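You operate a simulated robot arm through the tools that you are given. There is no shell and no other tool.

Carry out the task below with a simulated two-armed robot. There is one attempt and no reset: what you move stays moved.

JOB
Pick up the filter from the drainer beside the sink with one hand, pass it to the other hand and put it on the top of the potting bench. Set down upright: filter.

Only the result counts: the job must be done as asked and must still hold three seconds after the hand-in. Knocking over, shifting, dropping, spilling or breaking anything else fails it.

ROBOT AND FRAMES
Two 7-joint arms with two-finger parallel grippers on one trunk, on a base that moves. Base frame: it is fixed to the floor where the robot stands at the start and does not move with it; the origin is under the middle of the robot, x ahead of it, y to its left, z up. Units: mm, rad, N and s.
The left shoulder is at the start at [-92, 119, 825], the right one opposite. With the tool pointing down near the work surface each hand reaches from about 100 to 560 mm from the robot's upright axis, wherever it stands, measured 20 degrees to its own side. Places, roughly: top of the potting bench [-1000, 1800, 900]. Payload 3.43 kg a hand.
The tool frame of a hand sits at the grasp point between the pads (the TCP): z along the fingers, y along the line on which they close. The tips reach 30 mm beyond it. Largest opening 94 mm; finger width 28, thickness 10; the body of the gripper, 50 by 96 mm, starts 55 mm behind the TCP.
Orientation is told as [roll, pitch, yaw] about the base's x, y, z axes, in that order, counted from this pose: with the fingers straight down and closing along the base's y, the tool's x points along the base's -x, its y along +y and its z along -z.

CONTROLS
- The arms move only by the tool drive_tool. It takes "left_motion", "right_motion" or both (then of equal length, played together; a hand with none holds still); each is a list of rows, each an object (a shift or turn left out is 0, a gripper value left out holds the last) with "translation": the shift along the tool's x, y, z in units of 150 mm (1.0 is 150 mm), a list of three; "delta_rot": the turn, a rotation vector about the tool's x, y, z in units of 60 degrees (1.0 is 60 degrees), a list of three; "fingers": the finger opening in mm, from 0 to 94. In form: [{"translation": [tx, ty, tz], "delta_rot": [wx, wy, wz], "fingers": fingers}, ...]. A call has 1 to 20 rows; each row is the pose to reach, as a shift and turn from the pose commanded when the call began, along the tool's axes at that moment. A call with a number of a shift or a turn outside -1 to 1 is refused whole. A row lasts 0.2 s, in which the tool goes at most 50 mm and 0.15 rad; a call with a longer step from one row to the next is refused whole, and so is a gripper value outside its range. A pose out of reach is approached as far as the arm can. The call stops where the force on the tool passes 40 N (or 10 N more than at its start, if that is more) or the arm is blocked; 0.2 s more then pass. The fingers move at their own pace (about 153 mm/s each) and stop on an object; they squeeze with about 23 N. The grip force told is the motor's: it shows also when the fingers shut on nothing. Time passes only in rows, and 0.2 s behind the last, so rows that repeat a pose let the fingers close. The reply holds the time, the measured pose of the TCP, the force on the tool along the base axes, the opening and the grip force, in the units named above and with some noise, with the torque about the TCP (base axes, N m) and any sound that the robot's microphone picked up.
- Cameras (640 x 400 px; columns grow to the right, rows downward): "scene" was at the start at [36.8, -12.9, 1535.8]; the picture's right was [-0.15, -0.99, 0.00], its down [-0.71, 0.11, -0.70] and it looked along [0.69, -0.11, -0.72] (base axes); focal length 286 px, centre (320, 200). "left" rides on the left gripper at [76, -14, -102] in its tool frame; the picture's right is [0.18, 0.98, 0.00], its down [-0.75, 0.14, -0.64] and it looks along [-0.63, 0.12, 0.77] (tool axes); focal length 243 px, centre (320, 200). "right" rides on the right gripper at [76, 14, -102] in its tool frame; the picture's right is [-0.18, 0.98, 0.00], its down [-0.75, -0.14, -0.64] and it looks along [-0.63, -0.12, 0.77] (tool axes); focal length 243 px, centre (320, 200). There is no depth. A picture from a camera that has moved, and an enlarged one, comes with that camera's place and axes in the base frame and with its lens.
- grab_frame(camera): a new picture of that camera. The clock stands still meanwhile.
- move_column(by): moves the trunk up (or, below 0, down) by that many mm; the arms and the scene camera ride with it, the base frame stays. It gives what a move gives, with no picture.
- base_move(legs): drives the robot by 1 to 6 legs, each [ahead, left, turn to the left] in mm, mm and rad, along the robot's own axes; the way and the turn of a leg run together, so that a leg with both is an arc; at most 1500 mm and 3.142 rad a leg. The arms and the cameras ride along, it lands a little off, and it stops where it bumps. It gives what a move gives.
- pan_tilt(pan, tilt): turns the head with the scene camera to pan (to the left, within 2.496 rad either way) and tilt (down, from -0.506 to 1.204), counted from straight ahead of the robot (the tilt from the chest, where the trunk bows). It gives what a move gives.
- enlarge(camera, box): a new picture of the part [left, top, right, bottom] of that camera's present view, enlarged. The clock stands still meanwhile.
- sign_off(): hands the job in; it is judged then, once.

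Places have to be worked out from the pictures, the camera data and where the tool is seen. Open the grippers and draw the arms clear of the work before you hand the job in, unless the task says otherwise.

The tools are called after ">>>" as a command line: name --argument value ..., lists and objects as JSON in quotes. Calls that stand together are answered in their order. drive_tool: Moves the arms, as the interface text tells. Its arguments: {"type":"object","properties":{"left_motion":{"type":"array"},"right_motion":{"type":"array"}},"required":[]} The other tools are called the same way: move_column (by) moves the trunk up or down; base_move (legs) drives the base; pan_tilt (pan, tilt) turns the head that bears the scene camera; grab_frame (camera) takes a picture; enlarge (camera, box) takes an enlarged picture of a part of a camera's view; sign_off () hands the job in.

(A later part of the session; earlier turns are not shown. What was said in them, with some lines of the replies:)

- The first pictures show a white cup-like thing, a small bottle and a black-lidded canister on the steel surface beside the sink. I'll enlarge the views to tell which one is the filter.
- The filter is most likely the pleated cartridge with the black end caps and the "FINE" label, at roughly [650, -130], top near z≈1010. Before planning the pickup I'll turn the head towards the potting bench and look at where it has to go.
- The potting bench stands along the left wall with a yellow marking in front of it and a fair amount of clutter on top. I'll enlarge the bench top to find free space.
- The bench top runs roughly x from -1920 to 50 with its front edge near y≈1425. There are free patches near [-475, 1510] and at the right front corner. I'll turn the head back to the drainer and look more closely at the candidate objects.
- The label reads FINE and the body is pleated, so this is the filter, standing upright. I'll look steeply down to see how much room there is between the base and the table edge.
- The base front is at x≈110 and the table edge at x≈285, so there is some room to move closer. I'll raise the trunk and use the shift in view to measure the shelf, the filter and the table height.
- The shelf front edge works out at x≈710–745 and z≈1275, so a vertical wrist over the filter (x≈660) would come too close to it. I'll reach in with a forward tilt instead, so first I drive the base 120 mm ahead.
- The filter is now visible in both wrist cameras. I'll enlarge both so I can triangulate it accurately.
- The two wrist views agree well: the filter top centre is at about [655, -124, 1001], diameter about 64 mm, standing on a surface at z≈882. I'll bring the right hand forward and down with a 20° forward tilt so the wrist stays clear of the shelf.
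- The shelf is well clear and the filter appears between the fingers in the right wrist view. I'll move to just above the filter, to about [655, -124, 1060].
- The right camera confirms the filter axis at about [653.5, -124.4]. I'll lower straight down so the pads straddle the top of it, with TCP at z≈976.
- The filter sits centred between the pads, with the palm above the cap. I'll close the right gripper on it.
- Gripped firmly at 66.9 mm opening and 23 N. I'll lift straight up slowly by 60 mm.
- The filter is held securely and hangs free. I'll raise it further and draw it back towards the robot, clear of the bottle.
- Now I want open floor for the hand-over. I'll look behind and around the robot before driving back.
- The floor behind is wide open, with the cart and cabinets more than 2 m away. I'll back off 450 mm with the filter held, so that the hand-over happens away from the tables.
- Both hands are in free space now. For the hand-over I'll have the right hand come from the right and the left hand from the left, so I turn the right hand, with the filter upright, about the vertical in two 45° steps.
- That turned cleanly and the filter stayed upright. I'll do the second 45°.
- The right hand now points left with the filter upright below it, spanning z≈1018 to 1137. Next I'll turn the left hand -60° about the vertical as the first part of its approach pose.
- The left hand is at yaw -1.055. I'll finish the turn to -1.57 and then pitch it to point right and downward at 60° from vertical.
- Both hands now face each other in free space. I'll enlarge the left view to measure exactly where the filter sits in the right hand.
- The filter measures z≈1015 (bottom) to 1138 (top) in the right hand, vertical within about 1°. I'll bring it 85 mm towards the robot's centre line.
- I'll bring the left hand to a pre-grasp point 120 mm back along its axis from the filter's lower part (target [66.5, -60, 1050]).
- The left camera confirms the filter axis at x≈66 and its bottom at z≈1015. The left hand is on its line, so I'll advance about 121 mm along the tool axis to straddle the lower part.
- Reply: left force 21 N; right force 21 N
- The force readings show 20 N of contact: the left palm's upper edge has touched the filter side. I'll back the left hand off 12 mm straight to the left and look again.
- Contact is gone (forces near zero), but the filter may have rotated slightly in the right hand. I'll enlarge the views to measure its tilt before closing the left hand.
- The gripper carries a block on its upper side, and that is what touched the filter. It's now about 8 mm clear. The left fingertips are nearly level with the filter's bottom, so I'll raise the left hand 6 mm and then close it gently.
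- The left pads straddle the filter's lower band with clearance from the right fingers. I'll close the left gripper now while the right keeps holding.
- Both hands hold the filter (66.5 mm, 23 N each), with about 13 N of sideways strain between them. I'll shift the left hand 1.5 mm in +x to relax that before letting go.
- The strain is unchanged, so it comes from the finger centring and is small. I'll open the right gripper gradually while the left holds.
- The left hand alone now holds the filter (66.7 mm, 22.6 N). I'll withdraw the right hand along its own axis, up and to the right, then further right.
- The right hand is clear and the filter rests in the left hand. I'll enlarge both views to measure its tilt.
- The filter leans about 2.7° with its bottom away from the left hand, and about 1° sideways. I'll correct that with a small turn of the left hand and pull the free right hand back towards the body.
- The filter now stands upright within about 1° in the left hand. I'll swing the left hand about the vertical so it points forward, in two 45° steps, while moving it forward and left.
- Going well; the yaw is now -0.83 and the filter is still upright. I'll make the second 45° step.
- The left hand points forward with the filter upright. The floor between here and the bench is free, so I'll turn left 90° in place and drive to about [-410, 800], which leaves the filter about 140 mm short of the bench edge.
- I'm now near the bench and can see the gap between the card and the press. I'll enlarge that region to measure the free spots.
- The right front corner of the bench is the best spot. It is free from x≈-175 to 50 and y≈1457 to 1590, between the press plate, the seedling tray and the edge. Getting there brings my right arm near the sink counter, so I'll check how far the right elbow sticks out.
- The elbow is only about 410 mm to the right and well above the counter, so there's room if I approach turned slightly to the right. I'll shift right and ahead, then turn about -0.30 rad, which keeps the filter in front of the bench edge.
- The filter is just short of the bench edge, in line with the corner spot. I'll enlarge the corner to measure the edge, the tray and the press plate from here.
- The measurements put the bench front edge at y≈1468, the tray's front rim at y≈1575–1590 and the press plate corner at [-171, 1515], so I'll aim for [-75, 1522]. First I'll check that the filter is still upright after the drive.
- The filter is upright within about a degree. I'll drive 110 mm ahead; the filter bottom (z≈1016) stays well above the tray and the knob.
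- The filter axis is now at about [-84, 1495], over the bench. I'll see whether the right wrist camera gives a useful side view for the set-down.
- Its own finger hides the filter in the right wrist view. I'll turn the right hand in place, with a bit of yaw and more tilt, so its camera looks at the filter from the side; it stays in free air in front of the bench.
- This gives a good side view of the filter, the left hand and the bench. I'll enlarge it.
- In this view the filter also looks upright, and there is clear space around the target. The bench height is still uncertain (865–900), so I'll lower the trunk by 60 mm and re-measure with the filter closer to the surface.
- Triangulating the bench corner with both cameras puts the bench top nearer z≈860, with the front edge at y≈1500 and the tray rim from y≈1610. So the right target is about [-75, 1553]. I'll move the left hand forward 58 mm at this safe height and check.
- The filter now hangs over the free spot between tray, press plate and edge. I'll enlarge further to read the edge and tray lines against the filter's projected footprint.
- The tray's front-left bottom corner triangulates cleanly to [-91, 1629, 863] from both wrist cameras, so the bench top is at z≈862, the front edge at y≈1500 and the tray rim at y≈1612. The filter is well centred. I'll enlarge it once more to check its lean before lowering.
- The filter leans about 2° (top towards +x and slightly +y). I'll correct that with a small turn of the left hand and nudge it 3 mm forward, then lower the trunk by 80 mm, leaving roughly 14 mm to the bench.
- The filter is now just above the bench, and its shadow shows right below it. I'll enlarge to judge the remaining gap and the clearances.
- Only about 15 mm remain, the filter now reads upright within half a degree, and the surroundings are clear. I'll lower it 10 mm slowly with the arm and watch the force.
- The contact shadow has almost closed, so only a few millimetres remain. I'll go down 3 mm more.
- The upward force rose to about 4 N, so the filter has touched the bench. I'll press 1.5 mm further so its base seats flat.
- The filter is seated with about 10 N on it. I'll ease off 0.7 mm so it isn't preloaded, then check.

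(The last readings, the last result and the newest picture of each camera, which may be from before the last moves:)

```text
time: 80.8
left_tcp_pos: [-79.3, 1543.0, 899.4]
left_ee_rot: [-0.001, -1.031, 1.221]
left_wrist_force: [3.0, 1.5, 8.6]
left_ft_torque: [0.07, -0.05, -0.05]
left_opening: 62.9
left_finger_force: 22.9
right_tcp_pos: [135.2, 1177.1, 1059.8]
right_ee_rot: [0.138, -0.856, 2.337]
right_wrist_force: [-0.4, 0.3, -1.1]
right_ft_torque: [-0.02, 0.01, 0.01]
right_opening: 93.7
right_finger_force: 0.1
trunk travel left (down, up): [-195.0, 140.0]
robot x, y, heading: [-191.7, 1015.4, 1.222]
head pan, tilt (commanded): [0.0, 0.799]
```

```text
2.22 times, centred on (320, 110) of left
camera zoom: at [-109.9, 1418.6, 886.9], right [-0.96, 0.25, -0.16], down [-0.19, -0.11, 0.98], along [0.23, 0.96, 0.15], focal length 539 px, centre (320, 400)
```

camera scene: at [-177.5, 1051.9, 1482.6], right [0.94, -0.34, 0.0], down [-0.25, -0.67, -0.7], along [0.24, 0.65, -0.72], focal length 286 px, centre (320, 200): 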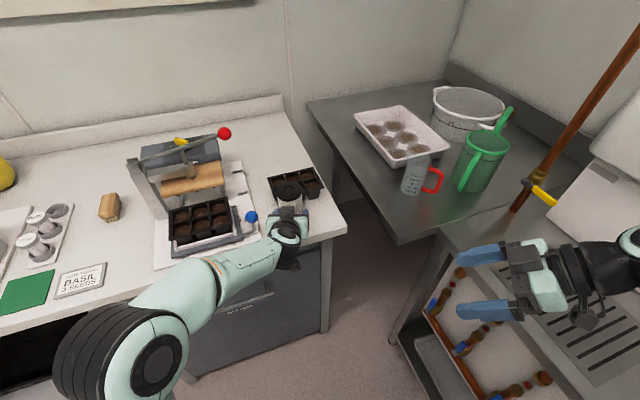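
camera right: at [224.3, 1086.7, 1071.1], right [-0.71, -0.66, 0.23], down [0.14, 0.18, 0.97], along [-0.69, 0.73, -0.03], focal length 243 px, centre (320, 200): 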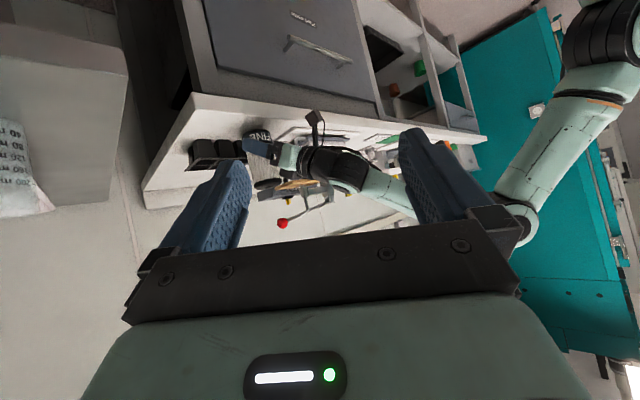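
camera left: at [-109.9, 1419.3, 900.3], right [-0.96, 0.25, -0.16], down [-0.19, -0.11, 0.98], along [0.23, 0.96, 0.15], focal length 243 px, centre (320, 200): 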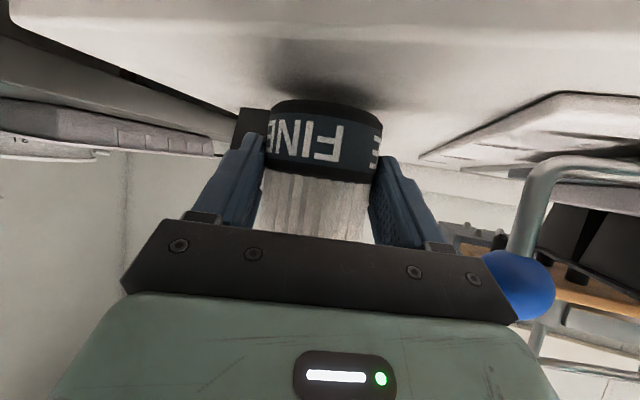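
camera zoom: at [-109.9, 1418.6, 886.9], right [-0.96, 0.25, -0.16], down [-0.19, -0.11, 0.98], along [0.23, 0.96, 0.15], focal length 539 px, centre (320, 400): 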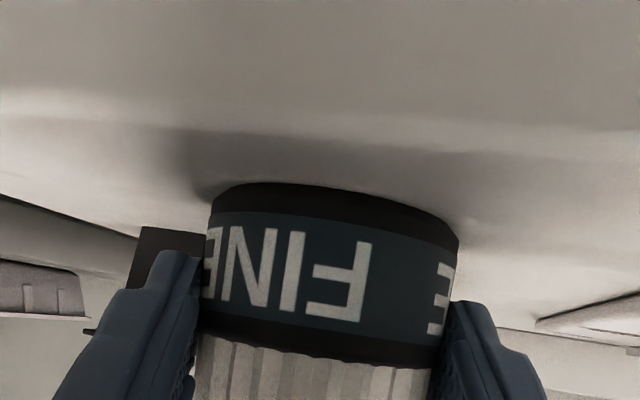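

The filter stands flush on the bench with only a few newtons on it. I'll open the left gripper in gentle steps.

>>> drive_tool --left_motion '[{"fingers": 64}, {"fingers": 66}, {"fingers": 69}, {"fingers": 74}, {"fingers": 82}, {"fingers": 92}, {"fingers": 94}, {"fingers": 94}]'

>>> enlarge --camera "right" --box '[220, 100, 320, 190]'

>>> grab_frame --camera "left"

>>> enlarge --camera "scene" --box '[240, 150, 360, 260]'

```text
time: 82.6
left_tcp_pos: [-80.5, 1543.9, 899.9]
left_ee_rot: [-0.003, -1.032, 1.223]
left_wrist_force: [0.3, -0.2, 0.0]
left_ft_torque: [-0.01, -0.01, -0.02]
left_opening: 94.0
left_finger_force: 0.2
right_tcp_pos: [135.5, 1177.5, 1058.8]
right_ee_rot: [0.138, -0.856, 2.338]
right_wrist_force: [-1.1, 0.0, -0.6]
right_ft_torque: [0.03, -0.01, 0.03]
right_opening: 94.0
right_finger_force: 0.1
trunk travel left (down, up): [-195.0, 140.0]
robot x, y, heading: [-191.4, 1019.2, 1.218]
head pan, tilt (commanded): [0.0, 0.799]
```

```text
4.44 times, centred on (270, 145) of right
camera zoom: at [224.2, 1086.1, 1071.0], right [-0.71, -0.66, 0.23], down [0.14, 0.18, 0.97], along [-0.69, 0.73, -0.03], focal length 1078 px, centre (542, 444)
```

zoom: 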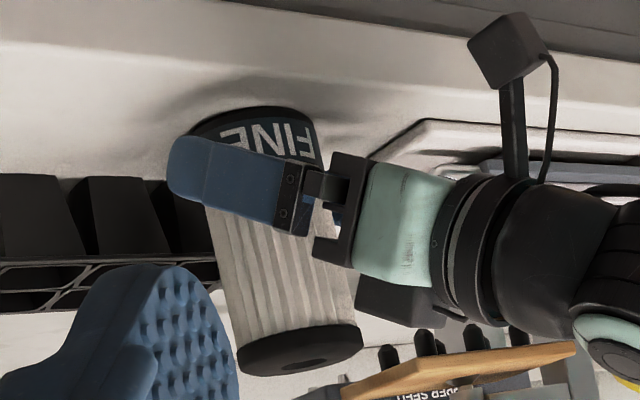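

```text
taken
camera left: at [-110.2, 1419.0, 886.8], right [-0.96, 0.25, -0.16], down [-0.19, -0.11, 0.98], along [0.23, 0.96, 0.15], focal length 243 px, centre (320, 200)
```

left: 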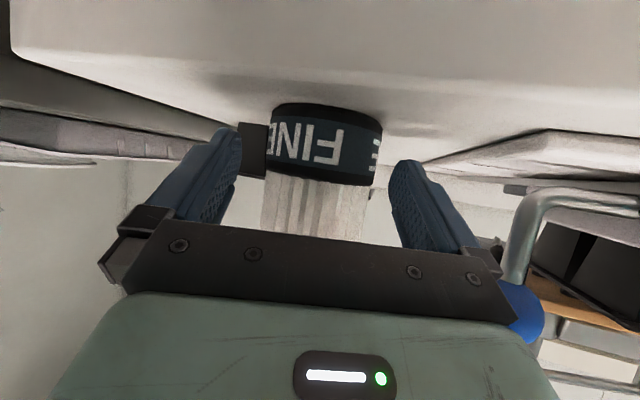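

```text
3.64 times, centred on (300, 205) of scene
camera zoom: at [-177.7, 1051.5, 1482.6], right [0.94, -0.34, 0.0], down [-0.25, -0.67, -0.7], along [0.24, 0.65, -0.72], focal length 1040 px, centre (393, 182)
```

zoom: 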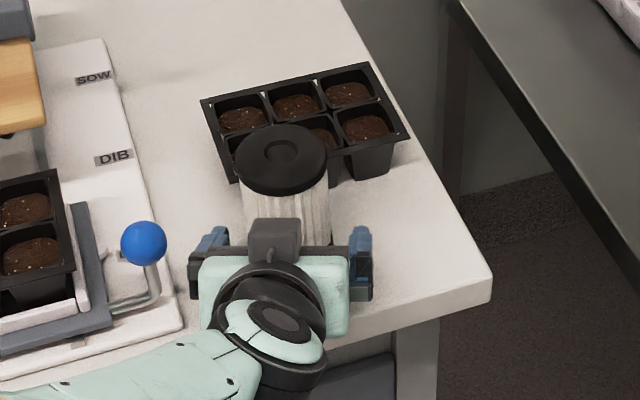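

The filter stands free on the bench and the left hand carries no force. I'll withdraw the left hand straight back along its own axis.

>>> drive_tool --left_motion '[{"translation": [0, 0, -0.08], "fingers": 94}, {"translation": [0, 0, -0.2]}, {"translation": [0, 0, -0.36]}, {"translation": [0, 0, -0.54]}, {"translation": [0, 0, -0.74]}, {"translation": [0, 0, -0.95]}, {"translation": [0, 0, -0.95]}]'

>>> enlarge --camera "right" --box '[180, 80, 330, 200]'

>>> grab_frame --camera "left"

>>> grab_frame --camera "scene"

```text
time: 84.2
left_tcp_pos: [-120.7, 1426.9, 972.2]
left_ee_rot: [-0.002, -1.031, 1.223]
left_wrist_force: [0.2, 1.1, -0.8]
left_ft_torque: [0.0, 0.02, 0.0]
left_opening: 94.2
left_finger_force: 0.1
right_tcp_pos: [134.5, 1178.8, 1059.9]
right_ee_rot: [0.139, -0.855, 2.34]
right_wrist_force: [1.1, -1.0, -0.2]
right_ft_torque: [0.01, 0.02, 0.04]
right_opening: 94.0
right_finger_force: 0.1
trunk travel left (down, up): [-195.0, 140.0]
robot x, y, heading: [-192.9, 1013.2, 1.222]
head pan, tilt (commanded): [0.0, 0.799]
```

```text
3.33 times, centred on (255, 140) of right
camera zoom: at [224.4, 1086.4, 1070.9], right [-0.71, -0.66, 0.23], down [0.14, 0.18, 0.97], along [-0.69, 0.73, -0.03], focal length 809 px, centre (537, 400)
```

zoom: 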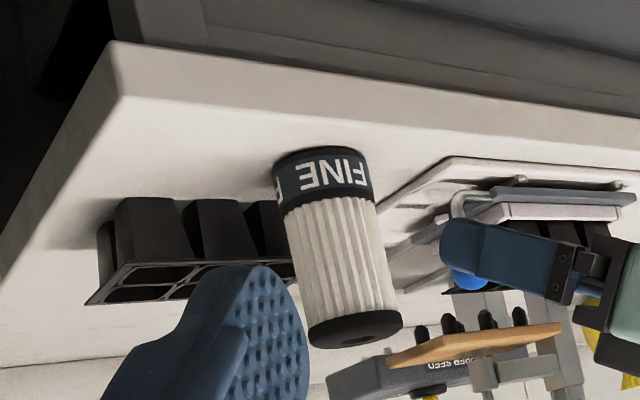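

```text
taken
camera left: at [-151.2, 1303.0, 959.0], right [-0.96, 0.25, -0.16], down [-0.19, -0.11, 0.98], along [0.23, 0.96, 0.15], focal length 243 px, centre (320, 200)
```

left: 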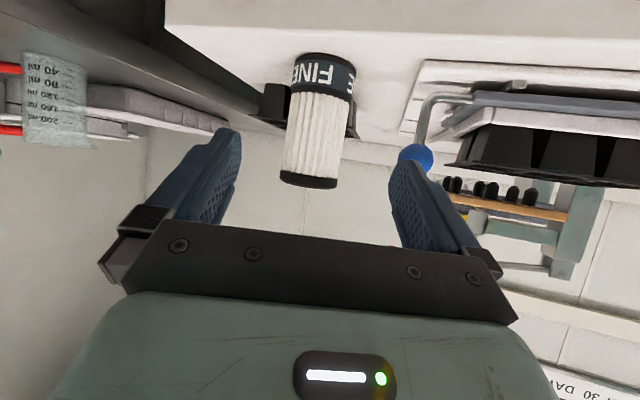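

```text
taken
camera scene: at [-177.4, 1051.8, 1482.6], right [0.94, -0.34, 0.0], down [-0.25, -0.67, -0.7], along [0.24, 0.65, -0.72], focal length 286 px, centre (320, 200)
```

scene: 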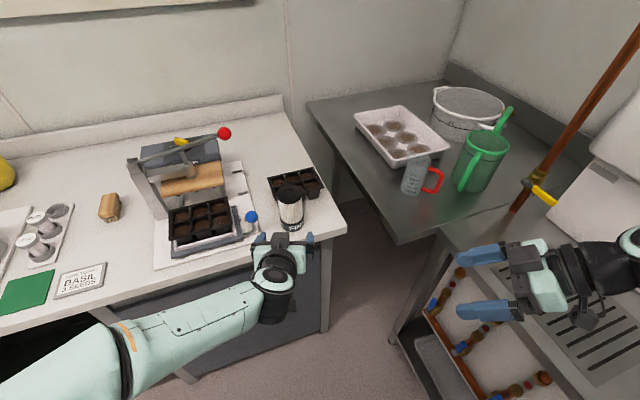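

The filter stands upright with FINE at the bottom, clear of the tray and the press. I'll back the base away 300 mm to draw both arms well clear, then do a final check.

>>> base_move --legs '[[-300, 0, 0]]'

>>> grab_frame --camera "scene"

>>> enlarge --camera "scene" --box '[220, 80, 380, 220]'

>>> grab_frame --camera "left"

```text
time: 86.2
left_tcp_pos: [-223.6, 1145.9, 971.8]
left_ee_rot: [-0.002, -1.032, 1.223]
left_wrist_force: [0.0, -0.1, 0.0]
left_ft_torque: [-0.02, 0.0, 0.0]
left_opening: 93.8
left_finger_force: 0.0
right_tcp_pos: [32.6, 896.1, 1059.2]
right_ee_rot: [0.137, -0.855, 2.338]
right_wrist_force: [-0.6, 0.0, -0.1]
right_ft_torque: [0.0, -0.03, 0.0]
right_opening: 93.9
right_finger_force: 0.1
trunk travel left (down, up): [-195.0, 140.0]
robot x, y, heading: [-295.6, 732.5, 1.218]
head pan, tilt (commanded): [0.0, 0.799]
```

```text
taken
camera scene: at [-281.5, 768.9, 1482.6], right [0.94, -0.35, 0.0], down [-0.25, -0.67, -0.7], along [0.24, 0.65, -0.72], focal length 286 px, centre (320, 200)
```

scene: 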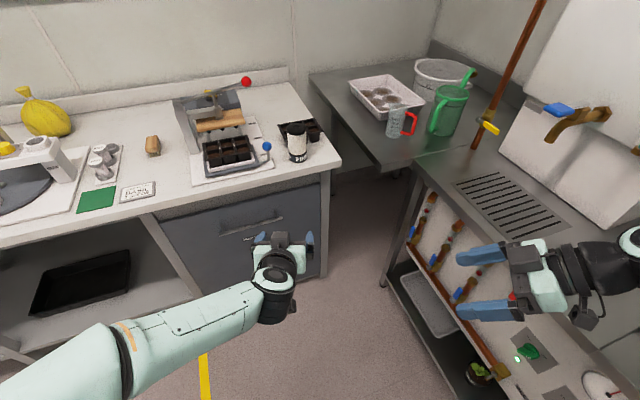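

```text
2.86 times, centred on (300, 150) of scene
camera zoom: at [-281.5, 768.9, 1482.6], right [0.94, -0.35, 0.0], down [-0.25, -0.67, -0.7], along [0.24, 0.65, -0.72], focal length 817 px, centre (377, 343)
```

zoom: 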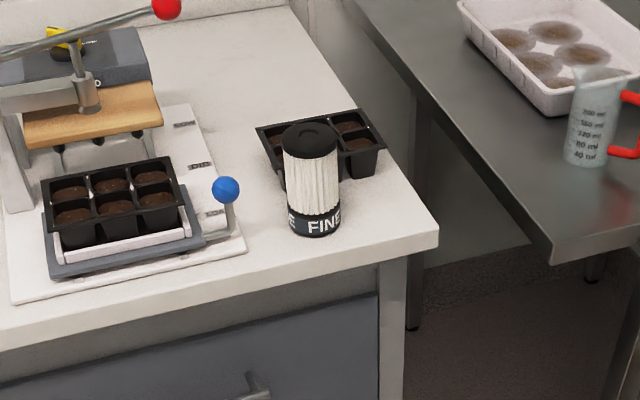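

```text
taken
camera left: at [-254.9, 1020.8, 959.1], right [-0.96, 0.25, -0.16], down [-0.19, -0.11, 0.98], along [0.23, 0.96, 0.15], focal length 243 px, centre (320, 200)
```

left: 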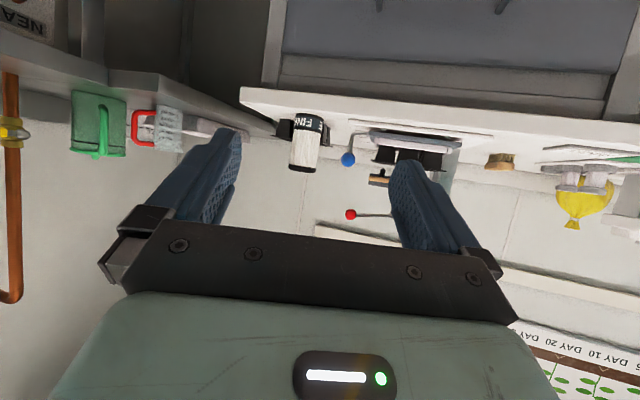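

The filter stands upright on the potting bench, the tray and press haven't moved, both grippers are open and empty, and the arms are well clear. I'll hand the job in.

>>> sign_off

```text
The job is handed in.
```

I moved the filter from the drainer to the potting bench and handed the job in. I haven't seen the verdict.

- **Pickup:** the right hand lifted the pleated filter marked "FINE" off the drainer. I tilted the hand forward to keep it clear of the wall shelf.
- **Hand-over:** the right hand passed it to the left hand in open floor space, away from the tables. While lining up, the left gripper pressed against the filter with about 20 N and turned it a few degrees in the right hand. I backed off and corrected the lean before setting it down.
- **Placement:** the filter stands on its base at the right front corner of the bench, at about [-75, 1555]. It is about 25 mm from the bench's front edge and from the seedling tray.

In the last pictures the filter is upright and nothing around it on the bench looks moved. I saw no contact with anything else along the way. Both grippers are open and empty, and I backed the robot 300 mm away before handing in.
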